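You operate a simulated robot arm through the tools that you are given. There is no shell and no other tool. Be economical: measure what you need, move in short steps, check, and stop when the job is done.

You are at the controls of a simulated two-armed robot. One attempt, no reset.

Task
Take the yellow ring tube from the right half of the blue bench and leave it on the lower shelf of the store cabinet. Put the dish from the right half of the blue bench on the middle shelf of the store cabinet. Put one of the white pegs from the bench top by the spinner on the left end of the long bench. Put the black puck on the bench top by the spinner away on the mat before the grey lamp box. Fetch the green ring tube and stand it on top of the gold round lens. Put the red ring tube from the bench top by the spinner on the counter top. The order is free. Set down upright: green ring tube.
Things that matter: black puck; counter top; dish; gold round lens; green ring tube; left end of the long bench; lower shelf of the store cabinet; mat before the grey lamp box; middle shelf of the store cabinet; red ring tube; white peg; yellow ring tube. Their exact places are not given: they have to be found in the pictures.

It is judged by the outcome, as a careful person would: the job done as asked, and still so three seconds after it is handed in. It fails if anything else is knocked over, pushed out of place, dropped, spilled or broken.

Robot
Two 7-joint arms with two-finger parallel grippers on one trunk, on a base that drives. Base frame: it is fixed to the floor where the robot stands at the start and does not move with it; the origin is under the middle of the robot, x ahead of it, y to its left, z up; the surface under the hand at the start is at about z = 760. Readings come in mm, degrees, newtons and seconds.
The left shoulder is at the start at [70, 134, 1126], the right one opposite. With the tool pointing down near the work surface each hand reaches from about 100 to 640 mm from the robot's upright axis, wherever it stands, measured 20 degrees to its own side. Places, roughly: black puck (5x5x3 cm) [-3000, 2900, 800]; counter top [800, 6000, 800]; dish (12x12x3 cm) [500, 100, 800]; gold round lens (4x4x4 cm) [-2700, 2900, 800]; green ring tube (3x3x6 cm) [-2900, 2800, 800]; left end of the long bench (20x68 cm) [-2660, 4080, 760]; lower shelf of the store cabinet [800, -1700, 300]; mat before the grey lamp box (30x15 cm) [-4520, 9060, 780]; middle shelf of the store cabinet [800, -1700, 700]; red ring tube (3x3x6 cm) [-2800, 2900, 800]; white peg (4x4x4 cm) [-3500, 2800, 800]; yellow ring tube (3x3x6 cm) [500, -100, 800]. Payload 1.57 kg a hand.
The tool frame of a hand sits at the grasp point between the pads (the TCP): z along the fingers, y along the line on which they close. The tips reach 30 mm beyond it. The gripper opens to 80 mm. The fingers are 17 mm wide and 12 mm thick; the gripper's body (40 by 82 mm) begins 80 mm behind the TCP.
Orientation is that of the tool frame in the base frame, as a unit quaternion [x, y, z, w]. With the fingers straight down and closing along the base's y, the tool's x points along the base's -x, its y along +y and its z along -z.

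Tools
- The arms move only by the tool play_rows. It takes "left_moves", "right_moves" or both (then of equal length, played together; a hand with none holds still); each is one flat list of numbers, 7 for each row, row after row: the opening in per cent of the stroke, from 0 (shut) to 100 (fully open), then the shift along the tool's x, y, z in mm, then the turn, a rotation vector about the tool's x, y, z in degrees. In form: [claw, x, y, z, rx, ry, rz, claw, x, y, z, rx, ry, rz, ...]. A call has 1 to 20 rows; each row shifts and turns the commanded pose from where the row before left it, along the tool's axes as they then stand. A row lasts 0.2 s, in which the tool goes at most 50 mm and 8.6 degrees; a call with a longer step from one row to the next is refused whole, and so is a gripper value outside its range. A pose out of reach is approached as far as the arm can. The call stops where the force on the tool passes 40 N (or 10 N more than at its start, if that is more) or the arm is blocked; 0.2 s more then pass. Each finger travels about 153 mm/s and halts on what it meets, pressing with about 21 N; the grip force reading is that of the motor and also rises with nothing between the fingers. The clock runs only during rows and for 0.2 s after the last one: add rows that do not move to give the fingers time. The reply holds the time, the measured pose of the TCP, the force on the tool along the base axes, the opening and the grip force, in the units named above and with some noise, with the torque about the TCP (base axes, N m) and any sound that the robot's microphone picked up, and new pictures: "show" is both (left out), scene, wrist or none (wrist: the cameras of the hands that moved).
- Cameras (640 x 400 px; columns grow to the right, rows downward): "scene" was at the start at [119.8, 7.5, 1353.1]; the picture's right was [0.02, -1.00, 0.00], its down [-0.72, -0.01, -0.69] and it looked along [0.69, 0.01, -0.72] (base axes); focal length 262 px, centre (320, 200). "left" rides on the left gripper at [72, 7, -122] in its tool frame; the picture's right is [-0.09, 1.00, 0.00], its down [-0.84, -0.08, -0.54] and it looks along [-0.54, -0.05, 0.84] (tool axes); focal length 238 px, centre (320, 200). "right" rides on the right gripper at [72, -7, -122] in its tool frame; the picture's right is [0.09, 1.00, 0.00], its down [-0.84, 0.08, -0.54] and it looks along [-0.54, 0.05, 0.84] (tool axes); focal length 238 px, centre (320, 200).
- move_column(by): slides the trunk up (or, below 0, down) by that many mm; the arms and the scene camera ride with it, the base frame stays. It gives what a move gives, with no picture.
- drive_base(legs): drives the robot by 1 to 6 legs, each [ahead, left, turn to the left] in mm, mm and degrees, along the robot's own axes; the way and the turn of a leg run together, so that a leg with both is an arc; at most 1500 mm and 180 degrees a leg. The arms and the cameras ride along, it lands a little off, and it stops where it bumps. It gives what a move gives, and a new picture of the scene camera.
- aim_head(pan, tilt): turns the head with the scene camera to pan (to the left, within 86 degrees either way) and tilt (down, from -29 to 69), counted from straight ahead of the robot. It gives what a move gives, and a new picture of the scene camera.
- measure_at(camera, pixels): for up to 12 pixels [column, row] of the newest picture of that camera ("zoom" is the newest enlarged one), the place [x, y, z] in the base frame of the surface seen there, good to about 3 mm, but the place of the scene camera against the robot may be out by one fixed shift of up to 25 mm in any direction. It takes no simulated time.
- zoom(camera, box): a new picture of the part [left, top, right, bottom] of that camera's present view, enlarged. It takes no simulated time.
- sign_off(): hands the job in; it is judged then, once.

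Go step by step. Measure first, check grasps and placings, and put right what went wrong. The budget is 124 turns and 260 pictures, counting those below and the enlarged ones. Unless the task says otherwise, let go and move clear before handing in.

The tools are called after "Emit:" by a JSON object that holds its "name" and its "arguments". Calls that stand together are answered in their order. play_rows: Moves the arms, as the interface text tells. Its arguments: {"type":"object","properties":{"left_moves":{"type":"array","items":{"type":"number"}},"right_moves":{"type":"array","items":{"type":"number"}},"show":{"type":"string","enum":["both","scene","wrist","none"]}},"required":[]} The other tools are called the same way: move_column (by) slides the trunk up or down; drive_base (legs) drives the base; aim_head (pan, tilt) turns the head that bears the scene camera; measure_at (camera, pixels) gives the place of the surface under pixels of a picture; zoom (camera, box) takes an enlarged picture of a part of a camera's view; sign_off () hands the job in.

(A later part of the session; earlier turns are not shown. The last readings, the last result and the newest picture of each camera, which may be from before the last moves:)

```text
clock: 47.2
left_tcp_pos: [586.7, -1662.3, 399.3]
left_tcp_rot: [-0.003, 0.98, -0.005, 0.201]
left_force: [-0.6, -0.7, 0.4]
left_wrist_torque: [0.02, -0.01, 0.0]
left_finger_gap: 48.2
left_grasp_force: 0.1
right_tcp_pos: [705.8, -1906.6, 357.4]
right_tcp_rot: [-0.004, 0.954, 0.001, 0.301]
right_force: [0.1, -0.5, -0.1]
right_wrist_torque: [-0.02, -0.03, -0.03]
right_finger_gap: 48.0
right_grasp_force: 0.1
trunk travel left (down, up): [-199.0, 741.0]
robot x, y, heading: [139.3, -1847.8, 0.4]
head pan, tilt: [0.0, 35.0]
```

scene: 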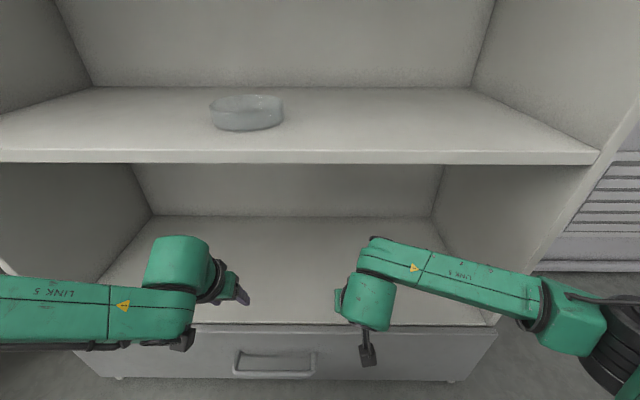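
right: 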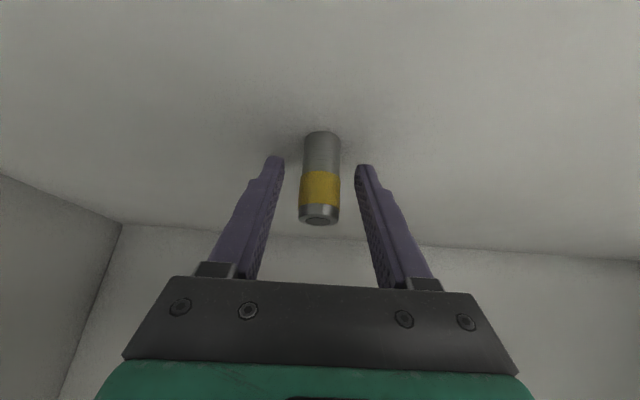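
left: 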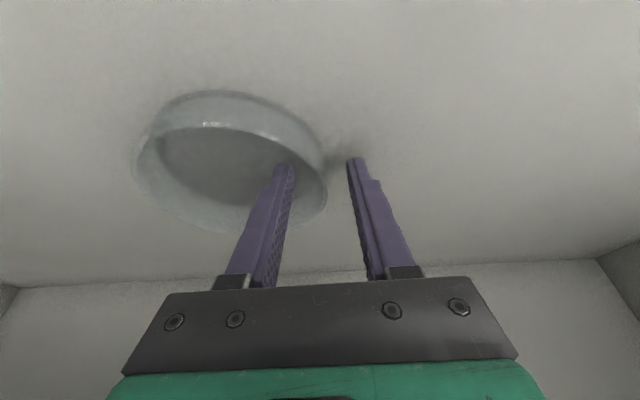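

The tube stands on the lower shelf. I back out straight, raise the trunk, and turn round to look for the way to the spinner bench.

Emit:
{"name": "drive_base", "arguments": {"legs": [[-450, 0, 0]]}}

Emit:
{"name": "move_column", "arguments": {"by": 400}}

Emit:
{"name": "drive_base", "arguments": {"legs": [[0, 0, 130]]}}

Emit:
{"name": "aim_head", "arguments": {"pan": 0, "tilt": 18}}

```text
clock: 49.9
left_tcp_pos: [136.7, -1666.0, 398.6]
left_tcp_rot: [-0.004, 0.98, -0.004, 0.199]
left_force: [-0.4, 0.3, -0.8]
left_wrist_torque: [0.0, 0.0, -0.01]
left_finger_gap: 48.0
left_grasp_force: 0.0
right_tcp_pos: [254.7, -1909.6, 357.6]
right_tcp_rot: [-0.005, 0.954, 0.002, 0.301]
right_force: [-0.2, -0.3, -0.6]
right_wrist_torque: [-0.03, 0.03, 0.04]
right_finger_gap: 48.0
right_grasp_force: 0.1
trunk travel left (down, up): [-199.0, 741.0]
robot x, y, heading: [-309.5, -1850.8, 0.6]
head pan, tilt: [0.0, 35.0]
```

scene: 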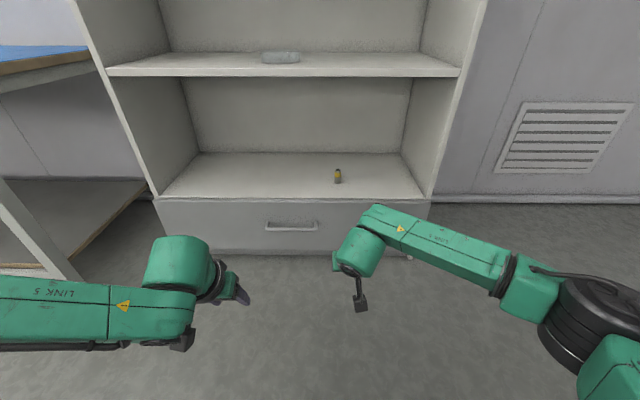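

```text
clock: 53.7
left_tcp_pos: [136.6, -1665.7, 798.4]
left_tcp_rot: [-0.003, 0.98, -0.005, 0.2]
left_force: [-0.5, -1.1, -0.4]
left_wrist_torque: [-0.02, 0.02, 0.0]
left_finger_gap: 48.1
left_grasp_force: 0.0
right_tcp_pos: [256.2, -1909.7, 757.7]
right_tcp_rot: [-0.006, 0.954, 0.001, 0.301]
right_force: [-0.5, 0.8, 0.4]
right_wrist_torque: [-0.02, 0.04, 0.0]
right_finger_gap: 47.9
right_grasp_force: 0.0
trunk travel left (down, up): [-599.0, 341.0]
robot x, y, heading: [-310.0, -1848.0, 0.6]
head pan, tilt: [0.0, 35.0]
```

```text
clock: 59.5
left_tcp_pos: [-738.9, -1624.2, 798.1]
left_tcp_rot: [0.889, -0.412, -0.18, -0.089]
left_force: [-0.2, -0.2, -0.1]
left_wrist_torque: [0.01, -0.05, -0.02]
left_finger_gap: 48.1
left_grasp_force: 0.0
right_tcp_pos: [-628.0, -1376.3, 758.1]
right_tcp_rot: [0.866, -0.399, -0.273, -0.126]
right_force: [-0.1, -0.2, 0.8]
right_wrist_torque: [0.0, 0.02, -0.01]
right_finger_gap: 47.8
right_grasp_force: 0.1
trunk travel left (down, up): [-599.0, 341.0]
robot x, y, heading: [-309.9, -1850.0, 130.8]
head pan, tilt: [0.0, 35.0]
```

scene: 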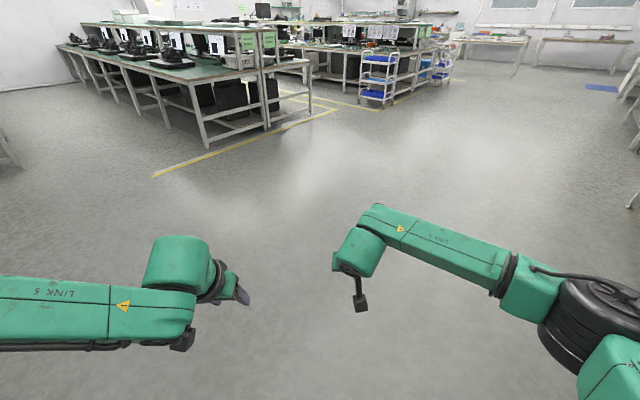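

```text
clock: 60.3
left_tcp_pos: [-739.1, -1624.1, 798.4]
left_tcp_rot: [0.889, -0.412, -0.179, -0.089]
left_force: [0.8, 0.4, -0.3]
left_wrist_torque: [-0.01, 0.01, 0.01]
left_finger_gap: 48.2
left_grasp_force: 0.1
right_tcp_pos: [-627.2, -1376.9, 757.7]
right_tcp_rot: [0.866, -0.399, -0.273, -0.126]
right_force: [0.4, 0.3, 0.4]
right_wrist_torque: [0.0, 0.03, -0.02]
right_finger_gap: 48.0
right_grasp_force: 0.1
trunk travel left (down, up): [-599.0, 341.0]
robot x, y, heading: [-313.7, -1847.5, 130.6]
head pan, tilt: [0.0, 18.0]
```

scene: 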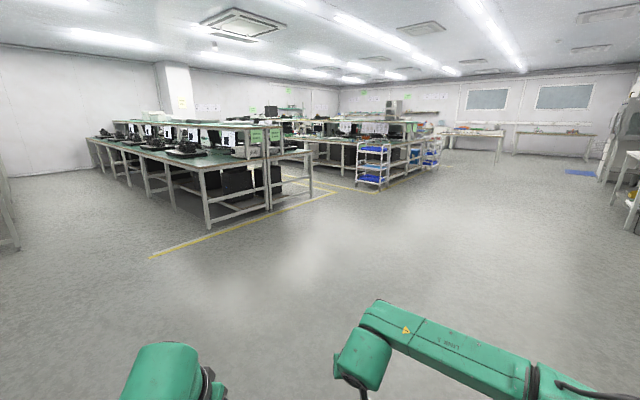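

The room opens out; the spinner bench should lie near column 376 (beyond the trolley). I enlarge that part.

Emit:
{"name": "zoom", "arguments": {"camera": "scene", "box": [240, 90, 460, 228]}}

Emit:
{"name": "measure_at", "arguments": {"camera": "scene", "pixels": [[208, 226], [312, 150], [270, 207], [388, 143], [372, 183], [330, 138], [430, 145], [475, 133], [550, 137], [310, 180], [360, 165], [440, 165]]}}

```text
2.90 times, centred on (350, 159) of scene
```

zoom: 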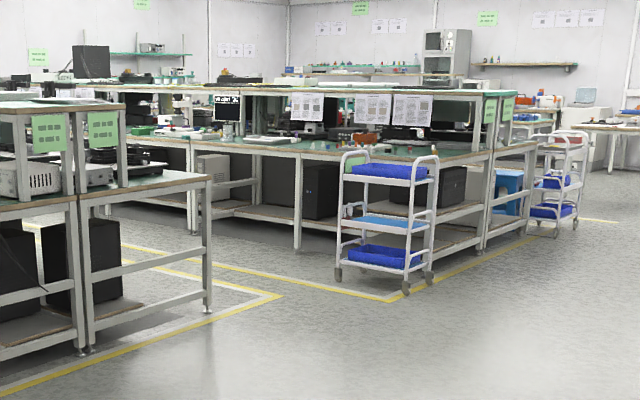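

```text
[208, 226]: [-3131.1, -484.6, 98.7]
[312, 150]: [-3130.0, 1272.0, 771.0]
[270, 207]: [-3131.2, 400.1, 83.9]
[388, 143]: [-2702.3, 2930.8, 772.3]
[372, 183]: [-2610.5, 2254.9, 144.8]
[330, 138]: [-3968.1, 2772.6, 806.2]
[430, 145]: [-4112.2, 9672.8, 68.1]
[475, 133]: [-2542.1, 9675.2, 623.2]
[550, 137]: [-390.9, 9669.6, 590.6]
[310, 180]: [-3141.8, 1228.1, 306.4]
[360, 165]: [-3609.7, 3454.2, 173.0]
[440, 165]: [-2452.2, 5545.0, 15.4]
```

Island 2 with the spinner bench has its near edge around y 2650, with a trolley near (-2610,2250). I drive toward it.

Emit:
{"name": "drive_base", "arguments": {"legs": [[0, 0, -16], [1500, 0, 0], [1400, 0, 0]]}}

Emit:
{"name": "aim_head", "arguments": {"pan": 30, "tilt": 25}}

```text
clock: 75.3
left_tcp_pos: [-1832.9, 1155.6, 799.3]
left_tcp_rot: [0.819, -0.538, -0.166, -0.113]
left_force: [-0.2, -1.6, 0.3]
left_wrist_torque: [0.02, 0.01, -0.01]
left_finger_gap: 48.0
left_grasp_force: 0.1
right_tcp_pos: [-1655.4, 1360.4, 758.5]
right_tcp_rot: [0.798, -0.523, -0.251, -0.165]
right_force: [-0.9, 0.3, -1.5]
right_wrist_torque: [-0.01, 0.0, 0.0]
right_finger_gap: 48.0
right_grasp_force: 0.1
trunk travel left (down, up): [-599.0, 341.0]
robot x, y, heading: [-1493.2, 815.4, 113.8]
head pan, tilt: [0.0, 18.0]
```

scene: 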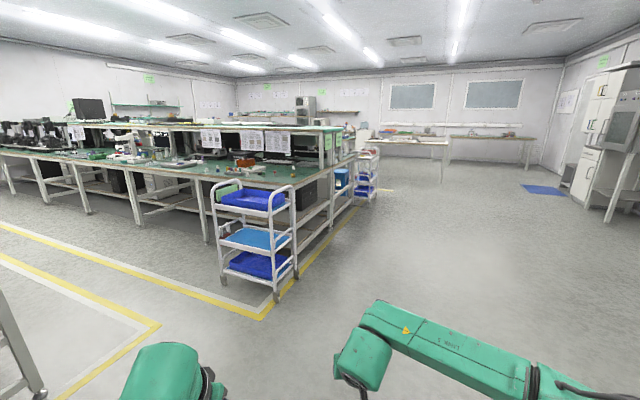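

```text
clock: 76.2
left_tcp_pos: [-1834.2, 1156.6, 798.7]
left_tcp_rot: [0.819, -0.538, -0.164, -0.115]
left_force: [-0.3, -0.2, -0.1]
left_wrist_torque: [0.0, 0.0, 0.02]
left_finger_gap: 48.2
left_grasp_force: 0.1
right_tcp_pos: [-1654.0, 1360.4, 756.6]
right_tcp_rot: [0.798, -0.522, -0.252, -0.164]
right_force: [0.4, -0.3, -0.6]
right_wrist_torque: [0.0, -0.03, 0.0]
right_finger_gap: 48.0
right_grasp_force: 0.1
trunk travel left (down, up): [-599.0, 341.0]
robot x, y, heading: [-1486.4, 816.2, 113.5]
head pan, tilt: [30.0, 25.0]
```

scene: 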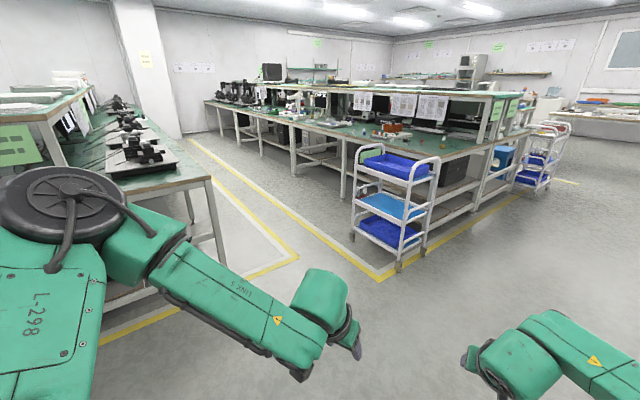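

Emit:
{"name": "zoom", "arguments": {"camera": "scene", "box": [260, 80, 500, 230]}}

Emit:
{"name": "measure_at", "arguments": {"camera": "scene", "pixels": [[399, 268], [350, 232], [426, 248], [362, 148], [438, 160], [403, 184], [465, 155], [440, 160], [405, 130], [352, 136], [500, 148], [300, 125]]}}

```text
2.67 times, centred on (380, 155) of scene
```

zoom: 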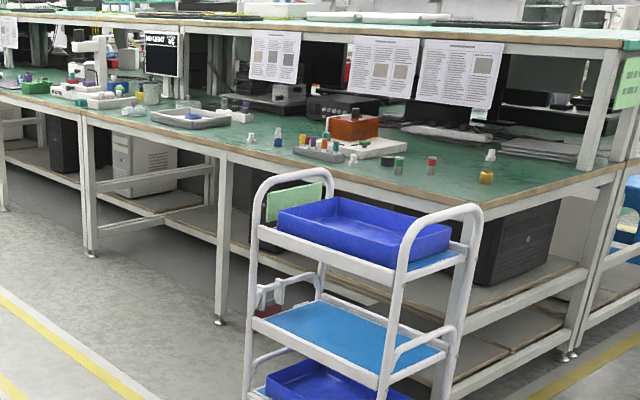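

```text
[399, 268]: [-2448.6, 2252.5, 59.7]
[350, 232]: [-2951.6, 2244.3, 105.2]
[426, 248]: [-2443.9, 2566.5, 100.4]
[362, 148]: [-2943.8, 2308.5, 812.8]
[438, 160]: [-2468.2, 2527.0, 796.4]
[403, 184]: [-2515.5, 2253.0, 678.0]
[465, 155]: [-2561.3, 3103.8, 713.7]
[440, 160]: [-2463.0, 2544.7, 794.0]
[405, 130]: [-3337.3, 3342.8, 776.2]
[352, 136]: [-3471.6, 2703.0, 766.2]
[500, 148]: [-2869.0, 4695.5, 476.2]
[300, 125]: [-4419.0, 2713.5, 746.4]
```

The trolley occupies x -2950…-2440, y 2240…2570. I measure the small things in the enlarged picture.

Emit:
{"name": "measure_at", "arguments": {"camera": "zoom", "pixels": [[399, 166], [432, 165], [486, 177], [391, 157], [491, 155], [353, 160], [253, 138], [278, 138], [303, 140], [130, 108], [310, 150], [375, 150]]}}

Emit:
{"name": "zoom", "arguments": {"camera": "scene", "box": [340, 115, 450, 165]}}

```text
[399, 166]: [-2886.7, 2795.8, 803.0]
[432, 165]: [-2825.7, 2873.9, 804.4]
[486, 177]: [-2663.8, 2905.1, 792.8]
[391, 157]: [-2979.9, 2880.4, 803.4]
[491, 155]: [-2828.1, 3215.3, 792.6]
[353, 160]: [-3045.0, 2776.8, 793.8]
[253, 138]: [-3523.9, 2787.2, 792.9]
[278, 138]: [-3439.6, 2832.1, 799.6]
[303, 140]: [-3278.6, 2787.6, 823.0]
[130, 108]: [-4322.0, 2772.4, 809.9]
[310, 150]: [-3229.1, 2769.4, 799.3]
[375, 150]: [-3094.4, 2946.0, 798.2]
```

```text
5.82 times, centred on (395, 140) of scene
```

zoom: 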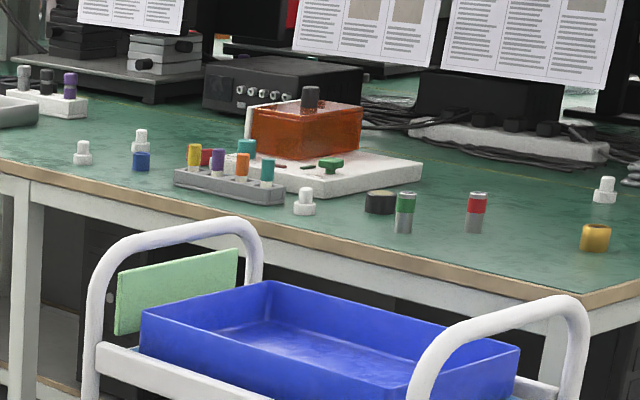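

All targets are found: green tube (-2887,2796), red (-2826,2874), gold lens (-2664,2905), puck (-2980,2885), pegs at (-3045,2777) and others. I raise the trunk and go to the left of the trolley for puck and peg.

Emit:
{"name": "move_column", "arguments": {"by": 300}}

Emit:
{"name": "drive_base", "arguments": {"legs": [[0, 0, -23.5], [800, 0, 0], [0, 1200, 0], [0, 560, 0]]}}

Emit:
{"name": "aim_head", "arguments": {"pan": 0, "tilt": 45}}

```text
clock: 79.2
left_tcp_pos: [-1833.6, 1154.9, 1097.8]
left_tcp_rot: [0.818, -0.538, -0.165, -0.115]
left_force: [0.6, -0.4, -1.2]
left_wrist_torque: [0.01, 0.01, -0.01]
left_finger_gap: 47.9
left_grasp_force: 0.0
right_tcp_pos: [-1655.4, 1360.8, 1056.2]
right_tcp_rot: [0.798, -0.523, -0.251, -0.165]
right_force: [0.5, 0.4, 0.7]
right_wrist_torque: [0.02, 0.03, 0.01]
right_finger_gap: 47.9
right_grasp_force: 0.0
trunk travel left (down, up): [-899.0, 41.0]
robot x, y, heading: [-1490.2, 813.0, 113.3]
head pan, tilt: [30.0, 25.0]
```

```text
clock: 93.3
left_tcp_pos: [-3437.2, 2065.7, 1099.2]
left_tcp_rot: [0.694, -0.691, -0.14, -0.144]
left_force: [0.2, -0.3, 0.4]
left_wrist_torque: [-0.02, -0.01, 0.0]
left_finger_gap: 47.8
left_grasp_force: 0.0
right_tcp_pos: [-3192.8, 2182.5, 1056.6]
right_tcp_rot: [0.677, -0.672, -0.214, -0.211]
right_force: [0.0, 0.6, 0.6]
right_wrist_torque: [0.01, 0.0, -0.02]
right_finger_gap: 48.1
right_grasp_force: 0.0
trunk travel left (down, up): [-899.0, 41.0]
robot x, y, heading: [-3256.0, 1610.7, 90.5]
head pan, tilt: [30.0, 25.0]
```

scene: 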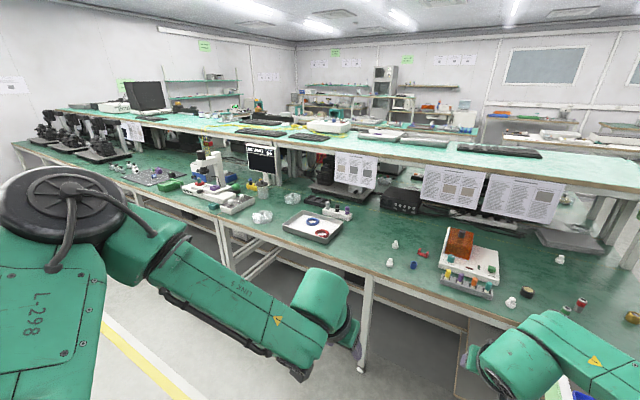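

```text
clock: 94.2
left_tcp_pos: [-3439.6, 2063.5, 1098.9]
left_tcp_rot: [0.695, -0.691, -0.139, -0.144]
left_force: [0.7, -0.9, -0.8]
left_wrist_torque: [0.0, 0.0, 0.0]
left_finger_gap: 47.8
left_grasp_force: 0.1
right_tcp_pos: [-3193.3, 2184.3, 1058.1]
right_tcp_rot: [0.677, -0.672, -0.214, -0.212]
right_force: [0.4, -0.4, 0.7]
right_wrist_torque: [0.0, 0.02, 0.02]
right_finger_gap: 48.1
right_grasp_force: 0.0
trunk travel left (down, up): [-899.0, 41.0]
robot x, y, heading: [-3254.2, 1619.3, 90.4]
head pan, tilt: [0.0, 45.0]
```

scene: 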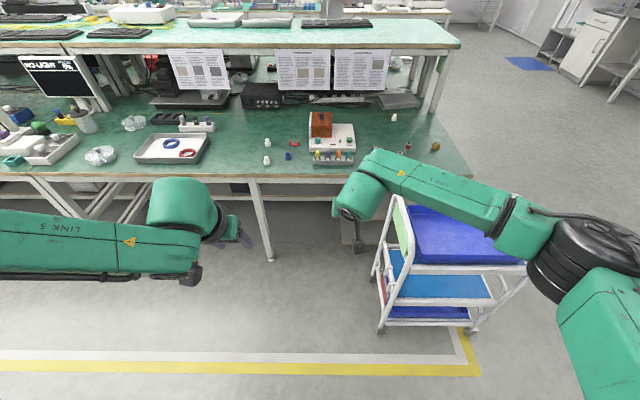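

I check the overhead shelf edge and bench edge before driving in.

Emit:
{"name": "measure_at", "arguments": {"camera": "scene", "pixels": [[320, 48], [200, 48], [320, 172], [320, 60], [320, 128], [322, 113], [354, 198], [391, 200], [375, 280], [267, 165], [355, 230], [395, 120]]}}

```text
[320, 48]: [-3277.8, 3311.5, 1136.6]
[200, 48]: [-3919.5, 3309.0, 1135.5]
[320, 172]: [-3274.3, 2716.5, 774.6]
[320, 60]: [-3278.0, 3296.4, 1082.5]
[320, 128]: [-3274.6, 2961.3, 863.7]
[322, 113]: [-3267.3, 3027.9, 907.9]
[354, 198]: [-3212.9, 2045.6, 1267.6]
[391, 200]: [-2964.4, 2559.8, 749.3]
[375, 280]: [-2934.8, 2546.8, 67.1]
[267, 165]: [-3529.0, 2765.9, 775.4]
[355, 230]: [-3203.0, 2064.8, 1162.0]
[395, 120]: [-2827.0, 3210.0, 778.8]
```

Path is clear (overhead shelf edge y 3300, trolley left side x≈-2960). I move in, keeping distance from the trolley.

Emit:
{"name": "drive_base", "arguments": {"legs": [[0, 50, 0], [680, 0, 0]]}}

Emit:
{"name": "aim_head", "arguments": {"pan": -25, "tilt": 55}}

```text
clock: 98.5
left_tcp_pos: [-3494.6, 2748.2, 1098.7]
left_tcp_rot: [0.695, -0.691, -0.138, -0.145]
left_force: [0.4, -0.3, -0.6]
left_wrist_torque: [0.06, 0.06, 0.0]
left_finger_gap: 48.0
left_grasp_force: 0.0
right_tcp_pos: [-3250.5, 2867.5, 1057.4]
right_tcp_rot: [0.678, -0.671, -0.214, -0.212]
right_force: [0.0, -0.5, -0.8]
right_wrist_torque: [0.0, -0.01, -0.01]
right_finger_gap: 48.1
right_grasp_force: 0.1
trunk travel left (down, up): [-899.0, 41.0]
robot x, y, heading: [-3309.7, 2302.6, 90.7]
head pan, tilt: [0.0, 45.0]
```

scene: 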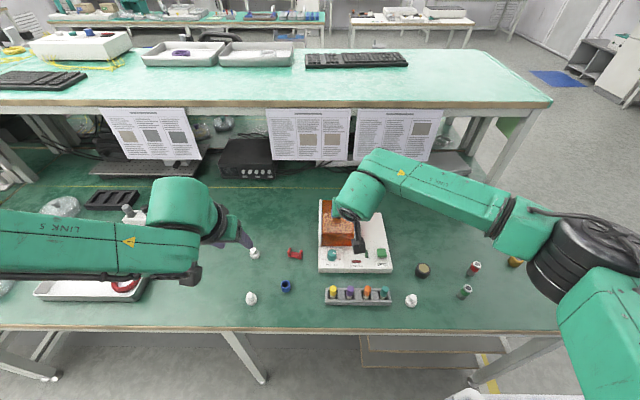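

```text
clock: 99.4
left_tcp_pos: [-3495.4, 2750.1, 1098.0]
left_tcp_rot: [0.695, -0.691, -0.139, -0.145]
left_force: [-0.3, 0.0, -0.4]
left_wrist_torque: [0.01, 0.0, -0.04]
left_finger_gap: 47.8
left_grasp_force: 0.1
right_tcp_pos: [-3250.3, 2868.4, 1057.4]
right_tcp_rot: [0.678, -0.671, -0.214, -0.211]
right_force: [-0.3, 0.2, 0.4]
right_wrist_torque: [0.02, -0.03, 0.04]
right_finger_gap: 47.8
right_grasp_force: 0.0
trunk travel left (down, up): [-899.0, 41.0]
robot x, y, heading: [-3314.1, 2300.4, 90.8]
head pan, tilt: [-25.0, 55.0]
```

scene: 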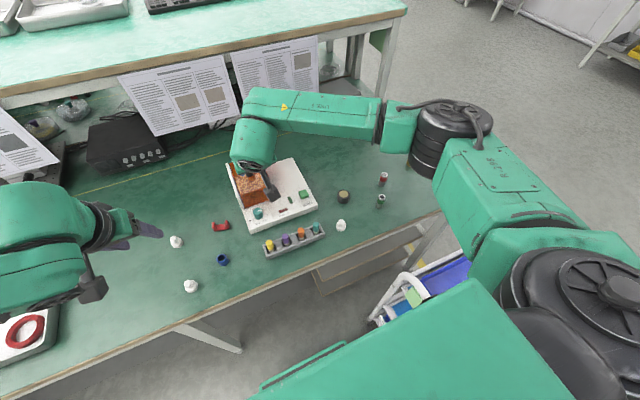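

I measure puck, its neighbours, and the pegs on the left.

Emit:
{"name": "measure_at", "arguments": {"camera": "scene", "pixels": [[344, 191], [344, 200], [337, 195], [351, 195], [315, 200], [299, 160], [341, 222], [190, 283], [176, 238], [222, 259], [381, 197], [383, 174]]}}

Emit:
{"name": "zoom", "arguments": {"camera": "scene", "box": [150, 140, 420, 310]}}

Emit:
{"name": "play_rows", "arguments": {"left_moves": [80, 0, 0, 0, 0, 0, 0], "right_moves": [80, 0, 0, 0, 0, 0, 0], "show": "wrist"}}

```text
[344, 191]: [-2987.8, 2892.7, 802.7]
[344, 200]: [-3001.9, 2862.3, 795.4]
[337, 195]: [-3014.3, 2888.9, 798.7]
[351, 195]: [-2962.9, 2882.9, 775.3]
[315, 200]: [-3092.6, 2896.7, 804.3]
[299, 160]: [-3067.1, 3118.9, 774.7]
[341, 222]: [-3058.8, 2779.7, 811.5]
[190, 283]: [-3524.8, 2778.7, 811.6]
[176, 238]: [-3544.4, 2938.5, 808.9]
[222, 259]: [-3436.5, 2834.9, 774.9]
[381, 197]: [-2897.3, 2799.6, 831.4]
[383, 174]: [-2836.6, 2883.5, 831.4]
```

```text
2.35 times, centred on (285, 225) of scene
```

zoom: 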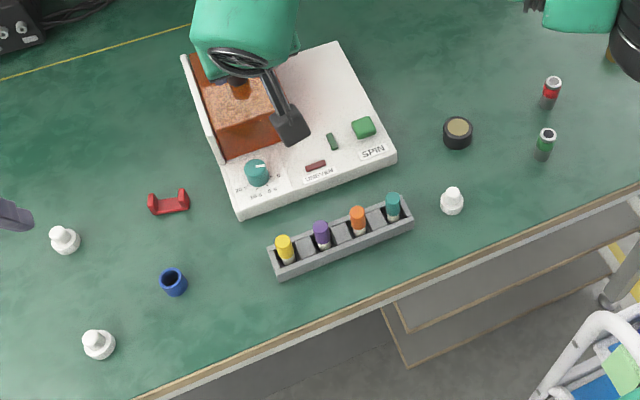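

```text
clock: 99.8
left_tcp_pos: [-3496.2, 2748.6, 1099.5]
left_tcp_rot: [0.695, -0.691, -0.138, -0.145]
left_force: [0.1, -1.1, 0.4]
left_wrist_torque: [-0.02, -0.02, -0.02]
left_finger_gap: 64.2
left_grasp_force: 0.1
right_tcp_pos: [-3251.1, 2867.8, 1056.5]
right_tcp_rot: [0.677, -0.671, -0.214, -0.213]
right_force: [-0.2, -0.2, -0.2]
right_wrist_torque: [-0.01, 0.01, 0.0]
right_finger_gap: 64.1
right_grasp_force: 0.1
trunk travel left (down, up): [-899.0, 41.0]
robot x, y, heading: [-3308.5, 2300.1, 90.6]
head pan, tilt: [-25.0, 55.0]
```

right: 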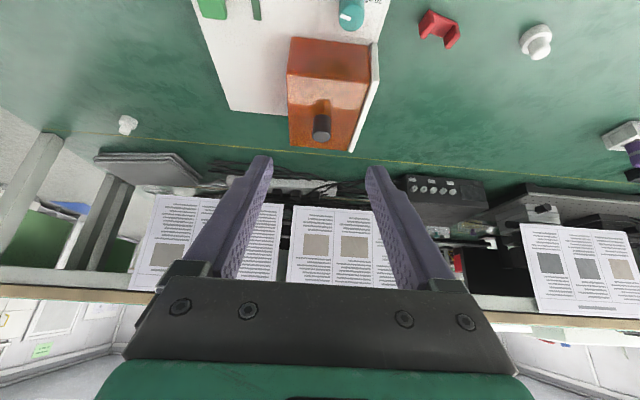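
left: 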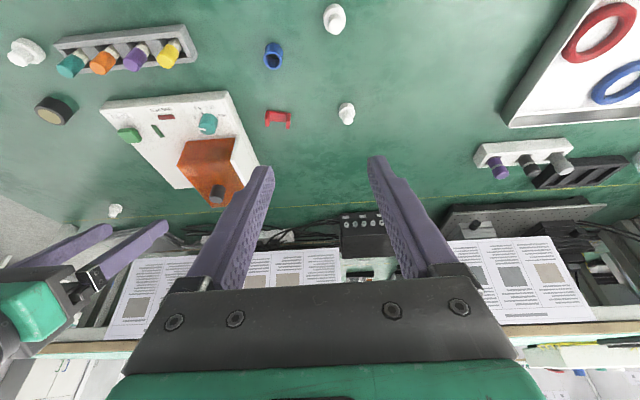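

Emit:
{"name": "measure_at", "arguments": {"camera": "left", "pixels": [[335, 10], [335, 25], [346, 107], [347, 118], [47, 118], [58, 101], [36, 108], [71, 116], [22, 55], [130, 135], [200, 60]]}}

Emit:
{"name": "zoom", "arguments": {"camera": "left", "box": [250, 0, 420, 140]}}

```text
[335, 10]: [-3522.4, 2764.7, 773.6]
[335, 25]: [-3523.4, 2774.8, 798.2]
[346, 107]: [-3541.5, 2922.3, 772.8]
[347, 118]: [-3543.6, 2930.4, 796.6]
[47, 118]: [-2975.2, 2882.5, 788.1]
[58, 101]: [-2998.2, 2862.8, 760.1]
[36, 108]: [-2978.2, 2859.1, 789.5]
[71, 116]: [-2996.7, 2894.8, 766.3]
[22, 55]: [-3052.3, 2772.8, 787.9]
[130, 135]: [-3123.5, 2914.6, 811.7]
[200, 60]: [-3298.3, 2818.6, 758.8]
```

```text
2.86 times, centred on (335, 70) of left
```

zoom: 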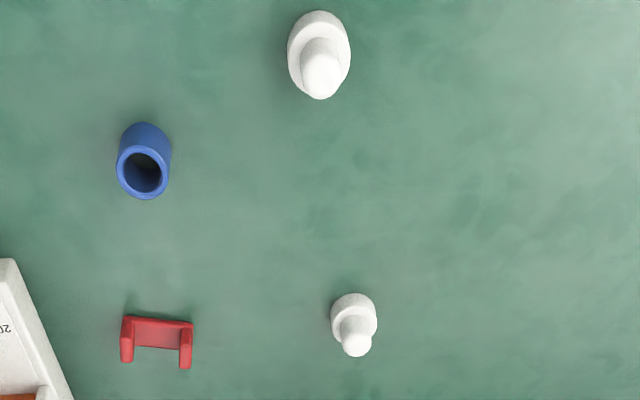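

Left peg centre is about (-3523,2779), knob top ~798, flange top ~774. First I move the right hand off the spinner to above the puck, yawed to the right.

Emit:
{"name": "play_rows", "arguments": {"right_moves": [80, -1.9, -44.4, 1.3, 0, 0, 0, 80, -1.9, -44.4, 1.3, 0, 0, 0, 80, -1.9, -44.4, 1.3, 0, 0, 0, 80, -1.9, -44.4, 1.3, 0, 0, 0, 80, -1.9, -44.4, 1.3, 0, 0, 0, 80, -1.9, -44.4, 1.3, 0, 0, 0, 80, 0, 0, 0, 3.6, 0, 5.1, 80, 0, 0, 0, 3.6, 0, 5.1, 80, 0, 0, 0, 3.6, 0, 5.1, 80, 0, 0, 0, 3.6, 0, 5.1, 80, 0, 0, 0, 0, 0, 0], "show": "both"}}

```text
clock: 102.2
left_tcp_pos: [-3496.0, 2748.8, 1098.2]
left_tcp_rot: [0.695, -0.691, -0.139, -0.145]
left_force: [-1.0, -0.6, -0.7]
left_wrist_torque: [-0.01, 0.01, -0.01]
left_finger_gap: 63.9
left_grasp_force: 0.1
right_tcp_pos: [-2983.9, 2884.9, 1057.5]
right_tcp_rot: [-0.515, 0.802, 0.162, 0.255]
right_force: [0.4, 0.6, 0.4]
right_wrist_torque: [-0.02, -0.01, 0.02]
right_finger_gap: 64.1
right_grasp_force: 0.0
trunk travel left (down, up): [-899.0, 41.0]
robot x, y, heading: [-3308.7, 2301.0, 90.6]
head pan, tilt: [-25.0, 55.0]
```

scene: 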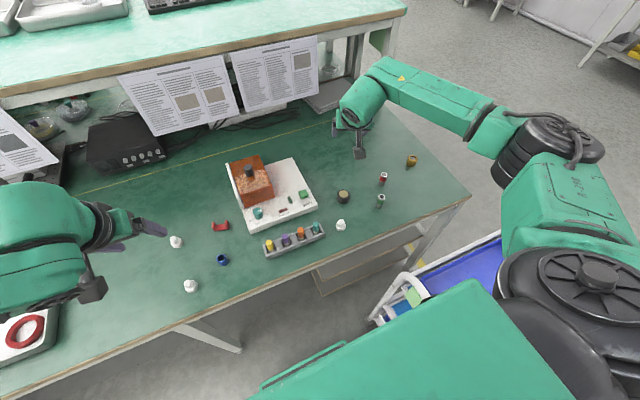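
right: 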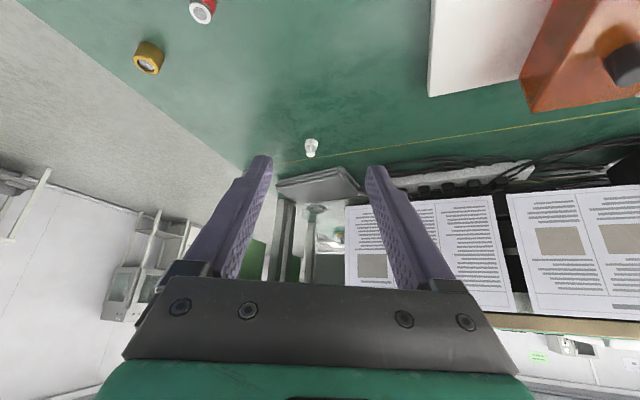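

Right hand is above the puck. Lower the trunk 200 mm and look with both wrist cameras.

Emit:
{"name": "move_column", "arguments": {"by": -200}}

Emit:
{"name": "play_rows", "arguments": {"left_moves": [70, 0, 0, 0, 0, 0, 0], "right_moves": [90, 0, 0, 0, 0, 0, 0], "show": "wrist"}}

```text
clock: 104.4
left_tcp_pos: [-3495.2, 2748.4, 898.8]
left_tcp_rot: [0.695, -0.691, -0.138, -0.144]
left_force: [-0.2, -0.4, 0.3]
left_wrist_torque: [-0.02, -0.01, 0.02]
left_finger_gap: 63.9
left_grasp_force: 0.1
right_tcp_pos: [-2984.8, 2885.2, 857.7]
right_tcp_rot: [-0.517, 0.801, 0.162, 0.253]
right_force: [0.0, 0.0, -0.3]
right_wrist_torque: [0.04, 0.03, 0.0]
right_finger_gap: 63.6
right_grasp_force: 0.2
trunk travel left (down, up): [-699.0, 241.0]
robot x, y, heading: [-3311.9, 2300.2, 90.5]
head pan, tilt: [-25.0, 55.0]
```

```text
clock: 104.8
left_tcp_pos: [-3495.1, 2748.7, 899.2]
left_tcp_rot: [0.695, -0.691, -0.139, -0.144]
left_force: [0.5, -0.4, 0.3]
left_wrist_torque: [0.0, -0.01, -0.05]
left_finger_gap: 55.9
left_grasp_force: 0.0
right_tcp_pos: [-2984.3, 2884.4, 857.5]
right_tcp_rot: [-0.516, 0.802, 0.163, 0.253]
right_force: [-0.2, 0.7, -0.2]
right_wrist_torque: [0.01, -0.04, 0.0]
right_finger_gap: 72.1
right_grasp_force: 0.1
trunk travel left (down, up): [-699.0, 241.0]
robot x, y, heading: [-3312.5, 2301.5, 90.5]
head pan, tilt: [-25.0, 55.0]
```

right: 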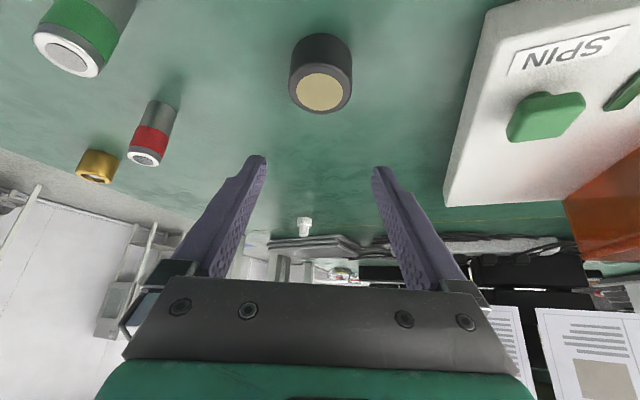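
left: 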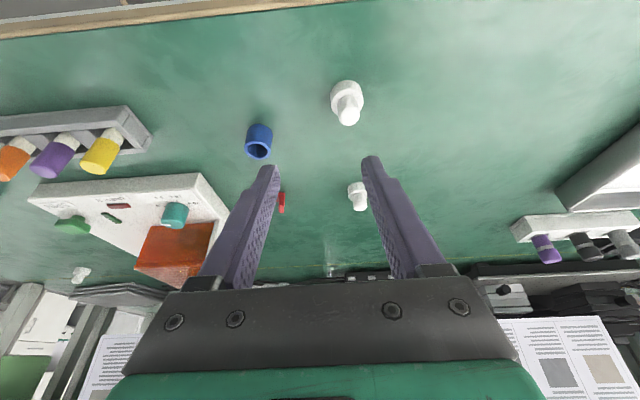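

Emit:
{"name": "measure_at", "arguments": {"camera": "right", "pixels": [[297, 93], [344, 92], [320, 76], [320, 109], [291, 60], [350, 60], [455, 150], [145, 155], [66, 53], [96, 170]]}}

Emit:
{"name": "measure_at", "arguments": {"camera": "left", "pixels": [[348, 118], [334, 95], [362, 95], [347, 81], [340, 110], [357, 110]]}}

```text
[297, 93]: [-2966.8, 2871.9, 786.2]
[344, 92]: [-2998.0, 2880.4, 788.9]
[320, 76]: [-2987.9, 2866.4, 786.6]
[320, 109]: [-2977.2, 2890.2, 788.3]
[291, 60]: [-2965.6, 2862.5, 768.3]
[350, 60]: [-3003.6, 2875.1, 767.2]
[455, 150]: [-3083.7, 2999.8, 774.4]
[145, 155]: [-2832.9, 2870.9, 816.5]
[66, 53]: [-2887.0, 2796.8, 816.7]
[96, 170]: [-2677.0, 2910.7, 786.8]
```

```text
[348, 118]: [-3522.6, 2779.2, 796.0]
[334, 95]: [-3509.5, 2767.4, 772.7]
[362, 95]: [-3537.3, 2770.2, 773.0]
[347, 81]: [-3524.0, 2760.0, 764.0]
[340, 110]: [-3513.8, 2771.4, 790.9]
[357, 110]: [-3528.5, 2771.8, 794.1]
```

Puck centre ≈ (-2982.5,2877.5), top 788; peg ≈ (-3522.5,2779). Lower both hands onto them and close.

Emit:
{"name": "play_rows", "arguments": {"right_moves": [90, 13.9, -1.6, 16.5, 0, 0, 0, 90, 13.9, -1.6, 16.5, 0, 0, 0, 90, 13.9, -1.5, 16.5, 0, 0, 0, 90, 0, 0, 0, 0, 0, 0, 90, 0, 0, 0, 0, 0, 0, 0, 0, 0, 0, 0, 0, 0, 0, 0, 0, 0, 0, 0, 0, 0, 0, 0, 0, 0, 0, 0], "left_moves": [70, -28.2, 27.2, 12, 0, 0, 0, 70, 12, 0, 28.2, 0, 0, 0, 70, 12, 0, 28.2, 0, 0, 0, 70, 12, 0, 28.2, 0, 0, 0, 70, 0, 0, 0, 0, 0, 0, 0, 0, 0, 0, 0, 0, 0, 0, 0, 0, 0, 0, 0, 0, 0, 0, 0, 0, 0, 0, 0], "show": "wrist"}}

```text
clock: 106.6
left_tcp_pos: [-3522.0, 2779.6, 806.9]
left_tcp_rot: [0.695, -0.691, -0.138, -0.145]
left_force: [-0.5, 0.0, 0.0]
left_wrist_torque: [0.0, -0.01, 0.0]
left_finger_gap: 18.9
left_grasp_force: 21.0
right_tcp_pos: [-2982.6, 2877.1, 793.7]
right_tcp_rot: [-0.517, 0.801, 0.162, 0.254]
right_force: [1.1, -0.2, -0.2]
right_wrist_torque: [0.0, 0.03, 0.02]
right_finger_gap: 43.4
right_grasp_force: 20.8
trunk travel left (down, up): [-699.0, 241.0]
robot x, y, heading: [-3310.3, 2304.1, 90.5]
head pan, tilt: [-25.0, 55.0]
```

right: 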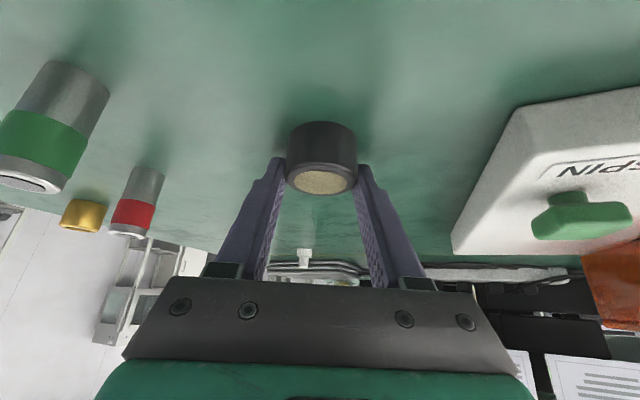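
left: 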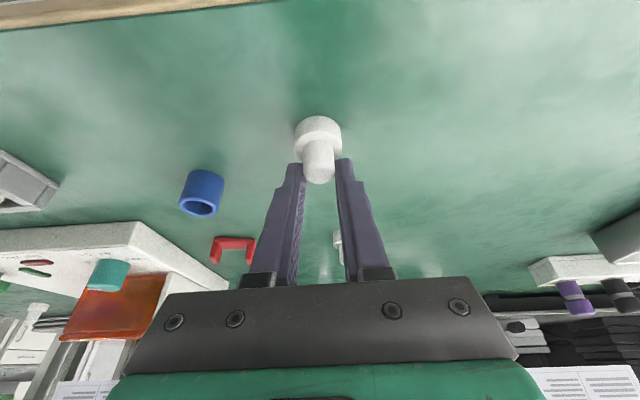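

Both are held (19 and 43 mm). Raise, back out and drive round to the east end of the island.

Emit:
{"name": "move_column", "arguments": {"by": 240}}

Emit:
{"name": "drive_base", "arguments": {"legs": [[-680, 0, 0], [0, -1000, 0], [0, -750, 0], [1200, 0, 0]]}}

Emit:
{"name": "aim_head", "arguments": {"pan": 45, "tilt": 35}}

```text
clock: 109.1
left_tcp_pos: [-3522.4, 2780.2, 1046.9]
left_tcp_rot: [0.695, -0.69, -0.139, -0.144]
left_force: [-0.4, 0.1, -1.1]
left_wrist_torque: [0.01, 0.01, -0.02]
left_finger_gap: 18.9
left_grasp_force: 21.4
right_tcp_pos: [-2981.4, 2877.4, 1033.3]
right_tcp_rot: [-0.517, 0.802, 0.162, 0.253]
right_force: [-0.2, 0.5, -0.5]
right_wrist_torque: [-0.01, -0.04, 0.01]
right_finger_gap: 43.2
right_grasp_force: 21.4
trunk travel left (down, up): [-939.0, 1.0]
robot x, y, heading: [-3312.6, 2303.2, 90.3]
head pan, tilt: [-25.0, 55.0]
```

```text
clock: 127.0
left_tcp_pos: [-1771.9, 3307.4, 1046.9]
left_tcp_rot: [0.694, -0.692, -0.138, -0.144]
left_force: [0.0, 0.5, -0.1]
left_wrist_torque: [0.03, -0.04, -0.02]
left_finger_gap: 19.1
left_grasp_force: 21.1
right_tcp_pos: [-1231.6, 3404.2, 1032.9]
right_tcp_rot: [-0.516, 0.802, 0.162, 0.254]
right_force: [-1.0, -0.6, -1.0]
right_wrist_torque: [-0.01, 0.01, -0.02]
right_finger_gap: 43.1
right_grasp_force: 21.1
trunk travel left (down, up): [-939.0, 1.0]
robot x, y, heading: [-1562.6, 2826.7, 90.1]
head pan, tilt: [-25.0, 55.0]
```

scene: 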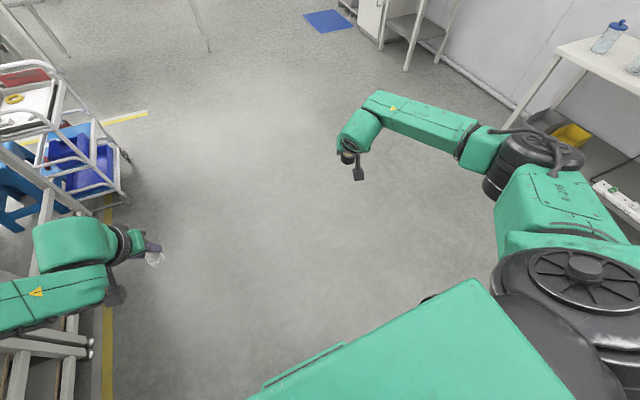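

```text
clock: 128.4
left_tcp_pos: [-1771.1, 3308.7, 1046.4]
left_tcp_rot: [0.694, -0.691, -0.138, -0.144]
left_force: [0.2, -0.3, -0.5]
left_wrist_torque: [-0.01, 0.01, -0.01]
left_finger_gap: 19.2
left_grasp_force: 20.9
right_tcp_pos: [-1230.9, 3404.7, 1031.8]
right_tcp_rot: [-0.516, 0.802, 0.162, 0.254]
right_force: [-1.0, 0.2, -1.3]
right_wrist_torque: [-0.02, -0.02, 0.02]
right_finger_gap: 43.4
right_grasp_force: 21.4
trunk travel left (down, up): [-939.0, 1.0]
robot x, y, heading: [-1559.8, 2830.2, 90.6]
head pan, tilt: [45.0, 35.0]
```

scene: 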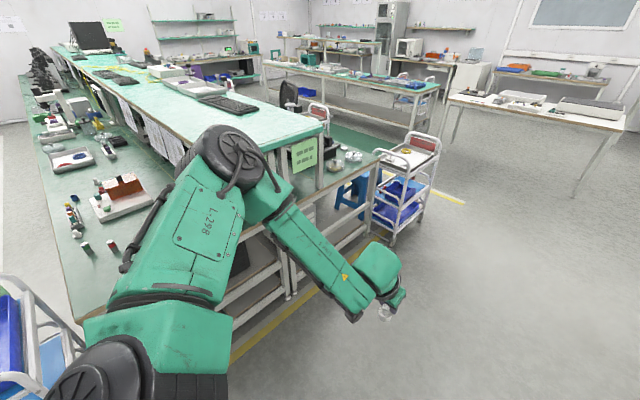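

The far half's end (pixels ~(340,150)-(380,160)) is the long bench's left end; trolley 2 stands beside it. Measure.

Emit:
{"name": "zoom", "arguments": {"camera": "scene", "box": [290, 90, 470, 260]}}

Emit:
{"name": "measure_at", "arguments": {"camera": "scene", "pixels": [[380, 158], [340, 180], [365, 150], [355, 165], [372, 172], [395, 240], [368, 225], [418, 222], [378, 155], [438, 150], [345, 180], [350, 155]]}}

```text
2.35 times, centred on (380, 175) of scene
```

zoom: 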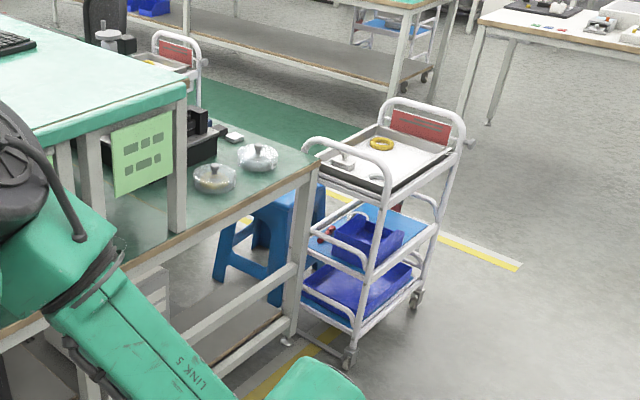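

```text
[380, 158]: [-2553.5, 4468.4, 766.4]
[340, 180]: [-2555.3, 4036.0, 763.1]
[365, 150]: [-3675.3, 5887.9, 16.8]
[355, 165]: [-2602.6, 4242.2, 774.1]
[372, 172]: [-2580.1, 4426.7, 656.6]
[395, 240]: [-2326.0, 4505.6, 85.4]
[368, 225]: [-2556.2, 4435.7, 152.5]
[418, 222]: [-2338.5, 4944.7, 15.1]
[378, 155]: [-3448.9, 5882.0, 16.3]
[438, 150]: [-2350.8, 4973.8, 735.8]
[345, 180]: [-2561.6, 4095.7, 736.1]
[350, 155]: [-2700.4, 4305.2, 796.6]
```

Emit:
{"name": "measure_at", "arguments": {"camera": "scene", "pixels": [[325, 124], [322, 131], [270, 150], [293, 150], [316, 146], [320, 185]]}}

Emit:
{"name": "measure_at", "arguments": {"camera": "zoom", "pixels": [[184, 85], [170, 230], [200, 205], [212, 185], [260, 160], [150, 240], [290, 165], [232, 136]]}}

```text
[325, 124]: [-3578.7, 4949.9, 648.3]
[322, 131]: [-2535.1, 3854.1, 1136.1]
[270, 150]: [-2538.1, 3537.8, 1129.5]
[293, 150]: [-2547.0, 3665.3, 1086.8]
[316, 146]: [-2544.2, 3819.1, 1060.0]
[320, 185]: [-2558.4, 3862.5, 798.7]
```

```text
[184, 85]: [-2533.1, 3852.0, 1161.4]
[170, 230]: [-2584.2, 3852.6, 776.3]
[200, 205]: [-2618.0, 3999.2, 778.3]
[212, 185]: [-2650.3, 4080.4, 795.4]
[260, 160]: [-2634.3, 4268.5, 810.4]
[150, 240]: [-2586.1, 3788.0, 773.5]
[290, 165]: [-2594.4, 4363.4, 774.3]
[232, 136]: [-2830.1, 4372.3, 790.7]
```

The overhead shelf ends at (-2535, y 3854); free spot for the peg is near (-2620,3940), left of the jar lids (4022+). I'll come in at heading ~198° so the left forearm clears the shelf corner.

Emit:
{"name": "drive_base", "arguments": {"legs": [[0, 0, 108], [0, -1000, 0], [0, -430, 0]]}}

Emit:
{"name": "aim_head", "arguments": {"pan": 0, "tilt": 50}}

```text
clock: 138.2
left_tcp_pos: [-2266.0, 3437.0, 1047.2]
left_tcp_rot: [0.967, 0.155, -0.199, 0.026]
left_force: [0.6, 0.4, -1.8]
left_wrist_torque: [-0.01, 0.01, 0.0]
left_finger_gap: 19.1
left_grasp_force: 21.4
right_tcp_pos: [-2519.8, 3911.5, 1031.7]
right_tcp_rot: [0.954, -0.048, -0.297, -0.01]
right_force: [8.6, -2.6, 6.3]
right_wrist_torque: [-0.26, 0.01, 0.34]
right_finger_gap: 43.4
right_grasp_force: 20.8
trunk travel left (down, up): [-939.0, 1.0]
robot x, y, heading: [-1881.9, 3784.3, -161.6]
head pan, tilt: [45.0, 35.0]
stopped in leg 2: the force on the tool passed its limit at 41 N (the readings are from after the stop); the commanded pose is now the measured one
```

scene: 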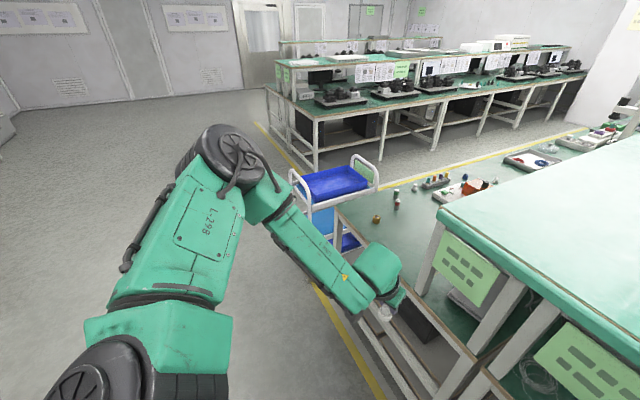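

```text
clock: 139.3
left_tcp_pos: [-2266.6, 3436.1, 1047.5]
left_tcp_rot: [0.967, 0.155, -0.199, 0.026]
left_force: [0.4, -0.8, -1.1]
left_wrist_torque: [0.0, 0.0, 0.06]
left_finger_gap: 19.0
left_grasp_force: 21.3
right_tcp_pos: [-2519.7, 3911.5, 1031.0]
right_tcp_rot: [0.954, -0.048, -0.296, -0.011]
right_force: [10.5, -4.1, 4.1]
right_wrist_torque: [-0.25, -0.08, 0.46]
right_finger_gap: 43.0
right_grasp_force: 21.2
trunk travel left (down, up): [-939.0, 1.0]
robot x, y, heading: [-1877.7, 3783.9, -161.4]
head pan, tilt: [0.0, 50.0]
```

scene: 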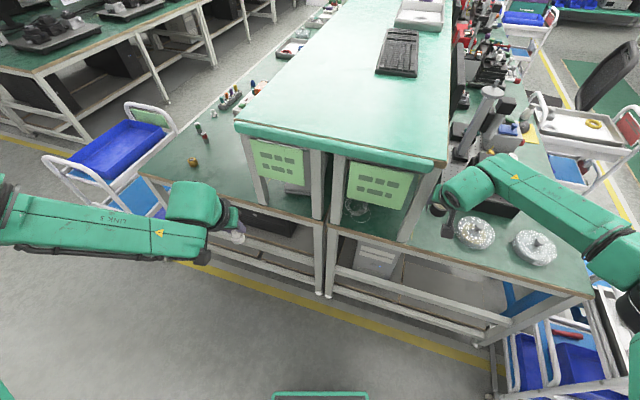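

My oversight: the right hand brushed the overhead shelf's end while strafing and it stopped (10 N residual). I back away directly from the shelf and inspect.

Emit:
{"name": "drive_base", "arguments": {"legs": [[-150, 0, 0]]}}

Emit:
{"name": "zoom", "arguments": {"camera": "scene", "box": [200, 60, 600, 310]}}

Emit:
{"name": "zoom", "arguments": {"camera": "right", "box": [0, 0, 640, 400]}}

```text
clock: 140.7
left_tcp_pos: [-2130.1, 3483.2, 1045.5]
left_tcp_rot: [0.968, 0.154, -0.197, 0.026]
left_force: [0.1, -0.4, -1.4]
left_wrist_torque: [-0.03, -0.02, 0.0]
left_finger_gap: 18.9
left_grasp_force: 21.1
right_tcp_pos: [-2385.3, 3958.4, 1028.2]
right_tcp_rot: [0.955, -0.047, -0.294, -0.012]
right_force: [-0.5, -0.3, -1.1]
right_wrist_torque: [-0.03, -0.02, -0.04]
right_finger_gap: 43.2
right_grasp_force: 20.9
trunk travel left (down, up): [-939.0, 1.0]
robot x, y, heading: [-1739.0, 3830.1, -161.6]
head pan, tilt: [0.0, 50.0]
```

scene: 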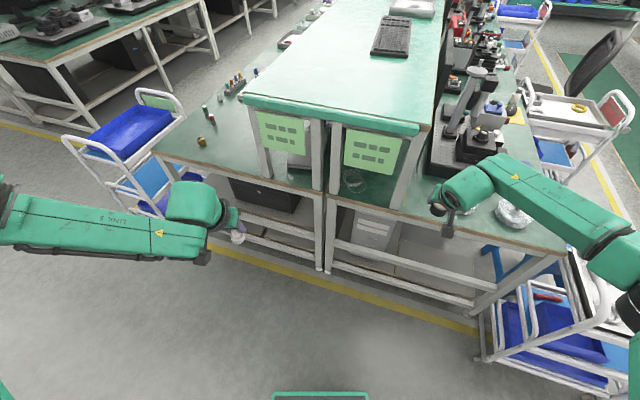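

```text
1.60 times, centred on (400, 185) of scene
```

zoom: 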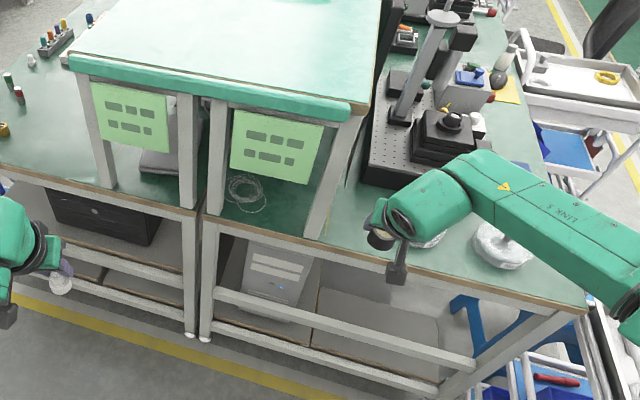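

```text
1.00 times, centred on (320, 200) of right (not enlarged: the box is as wide or as high as the picture)
```

zoom: 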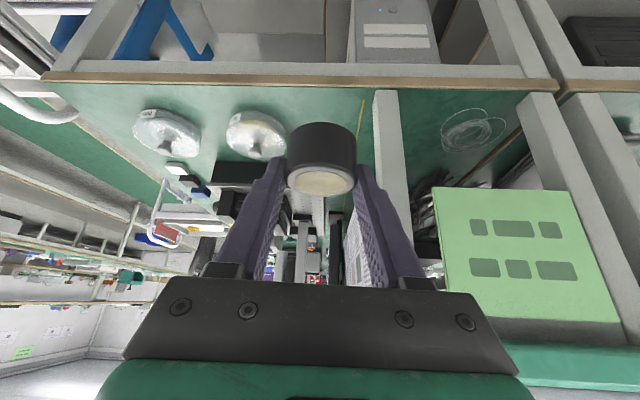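

Nothing was displaced and the puck is still held. I map the free spots on the bench end.

Emit:
{"name": "measure_at", "arguments": {"camera": "zoom", "pixels": [[165, 108], [135, 130], [200, 130], [257, 110], [228, 130], [287, 130], [388, 95], [540, 95], [165, 140], [240, 90], [340, 100], [80, 95]]}}

```text
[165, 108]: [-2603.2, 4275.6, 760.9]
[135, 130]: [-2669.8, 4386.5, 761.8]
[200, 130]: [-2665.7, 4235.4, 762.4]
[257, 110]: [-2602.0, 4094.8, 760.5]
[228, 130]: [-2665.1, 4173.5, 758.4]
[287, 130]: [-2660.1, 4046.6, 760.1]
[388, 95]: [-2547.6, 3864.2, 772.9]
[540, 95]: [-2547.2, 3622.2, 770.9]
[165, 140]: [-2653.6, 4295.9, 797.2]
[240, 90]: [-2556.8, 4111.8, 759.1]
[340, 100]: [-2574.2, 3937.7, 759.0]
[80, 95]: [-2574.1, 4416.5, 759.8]
```

I shift the left hand 150 mm toward the centre and 40 mm ahead, then position the robot around the end with a right-then-ahead move.

Emit:
{"name": "play_rows", "arguments": {"left_moves": [0, -9.2, -37.5, 3.9, 0, 0, 0, 0, -9.2, -37.5, 3.9, 0, 0, 0, 0, -9.2, -37.5, 3.9, 0, 0, 0, 0, -9.2, -37.5, 3.9, 0, 0, 0, 0, 0, 0, 0, 0, 0, 0], "show": "none"}}

Emit:
{"name": "drive_base", "arguments": {"legs": [[0, -445, 0], [180, 0, 0]]}}

```text
clock: 141.9
left_tcp_pos: [-2173.3, 3582.6, 1086.0]
left_tcp_rot: [0.968, 0.155, -0.197, 0.026]
left_force: [-1.0, -0.8, -1.1]
left_wrist_torque: [0.01, 0.01, -0.02]
left_finger_gap: 19.0
left_grasp_force: 21.0
left hand out of reach, approached as far as the arm can: row 2, 3, 4
right_tcp_pos: [-2383.4, 3959.8, 1028.5]
right_tcp_rot: [0.955, -0.048, -0.294, -0.011]
right_force: [-0.4, -0.4, 0.2]
right_wrist_torque: [-0.01, 0.0, 0.01]
right_finger_gap: 43.1
right_grasp_force: 21.1
trunk travel left (down, up): [-939.0, 1.0]
robot x, y, heading: [-1735.4, 3833.4, -161.6]
head pan, tilt: [0.0, 50.0]
```

```text
clock: 145.7
left_tcp_pos: [-2481.2, 3953.1, 1087.3]
left_tcp_rot: [0.968, 0.152, -0.199, 0.026]
left_force: [0.2, -1.0, -0.9]
left_wrist_torque: [-0.02, 0.01, 0.02]
left_finger_gap: 19.2
left_grasp_force: 21.1
right_tcp_pos: [-2689.1, 4331.9, 1032.9]
right_tcp_rot: [0.954, -0.051, -0.297, -0.012]
right_force: [0.7, 0.4, -1.2]
right_wrist_torque: [0.02, 0.01, 0.0]
right_finger_gap: 42.8
right_grasp_force: 21.3
trunk travel left (down, up): [-939.0, 1.0]
robot x, y, heading: [-2051.0, 4200.2, -161.8]
head pan, tilt: [0.0, 50.0]
```

scene: 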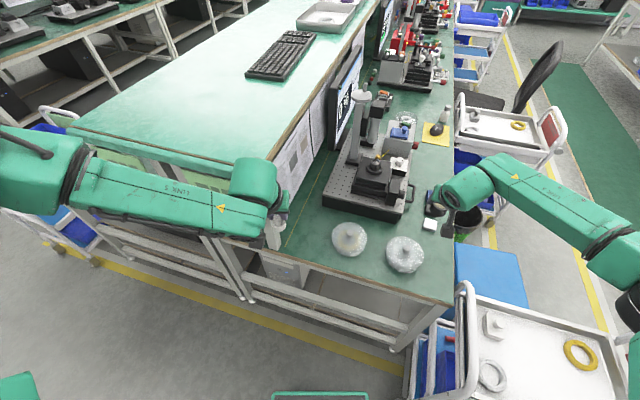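

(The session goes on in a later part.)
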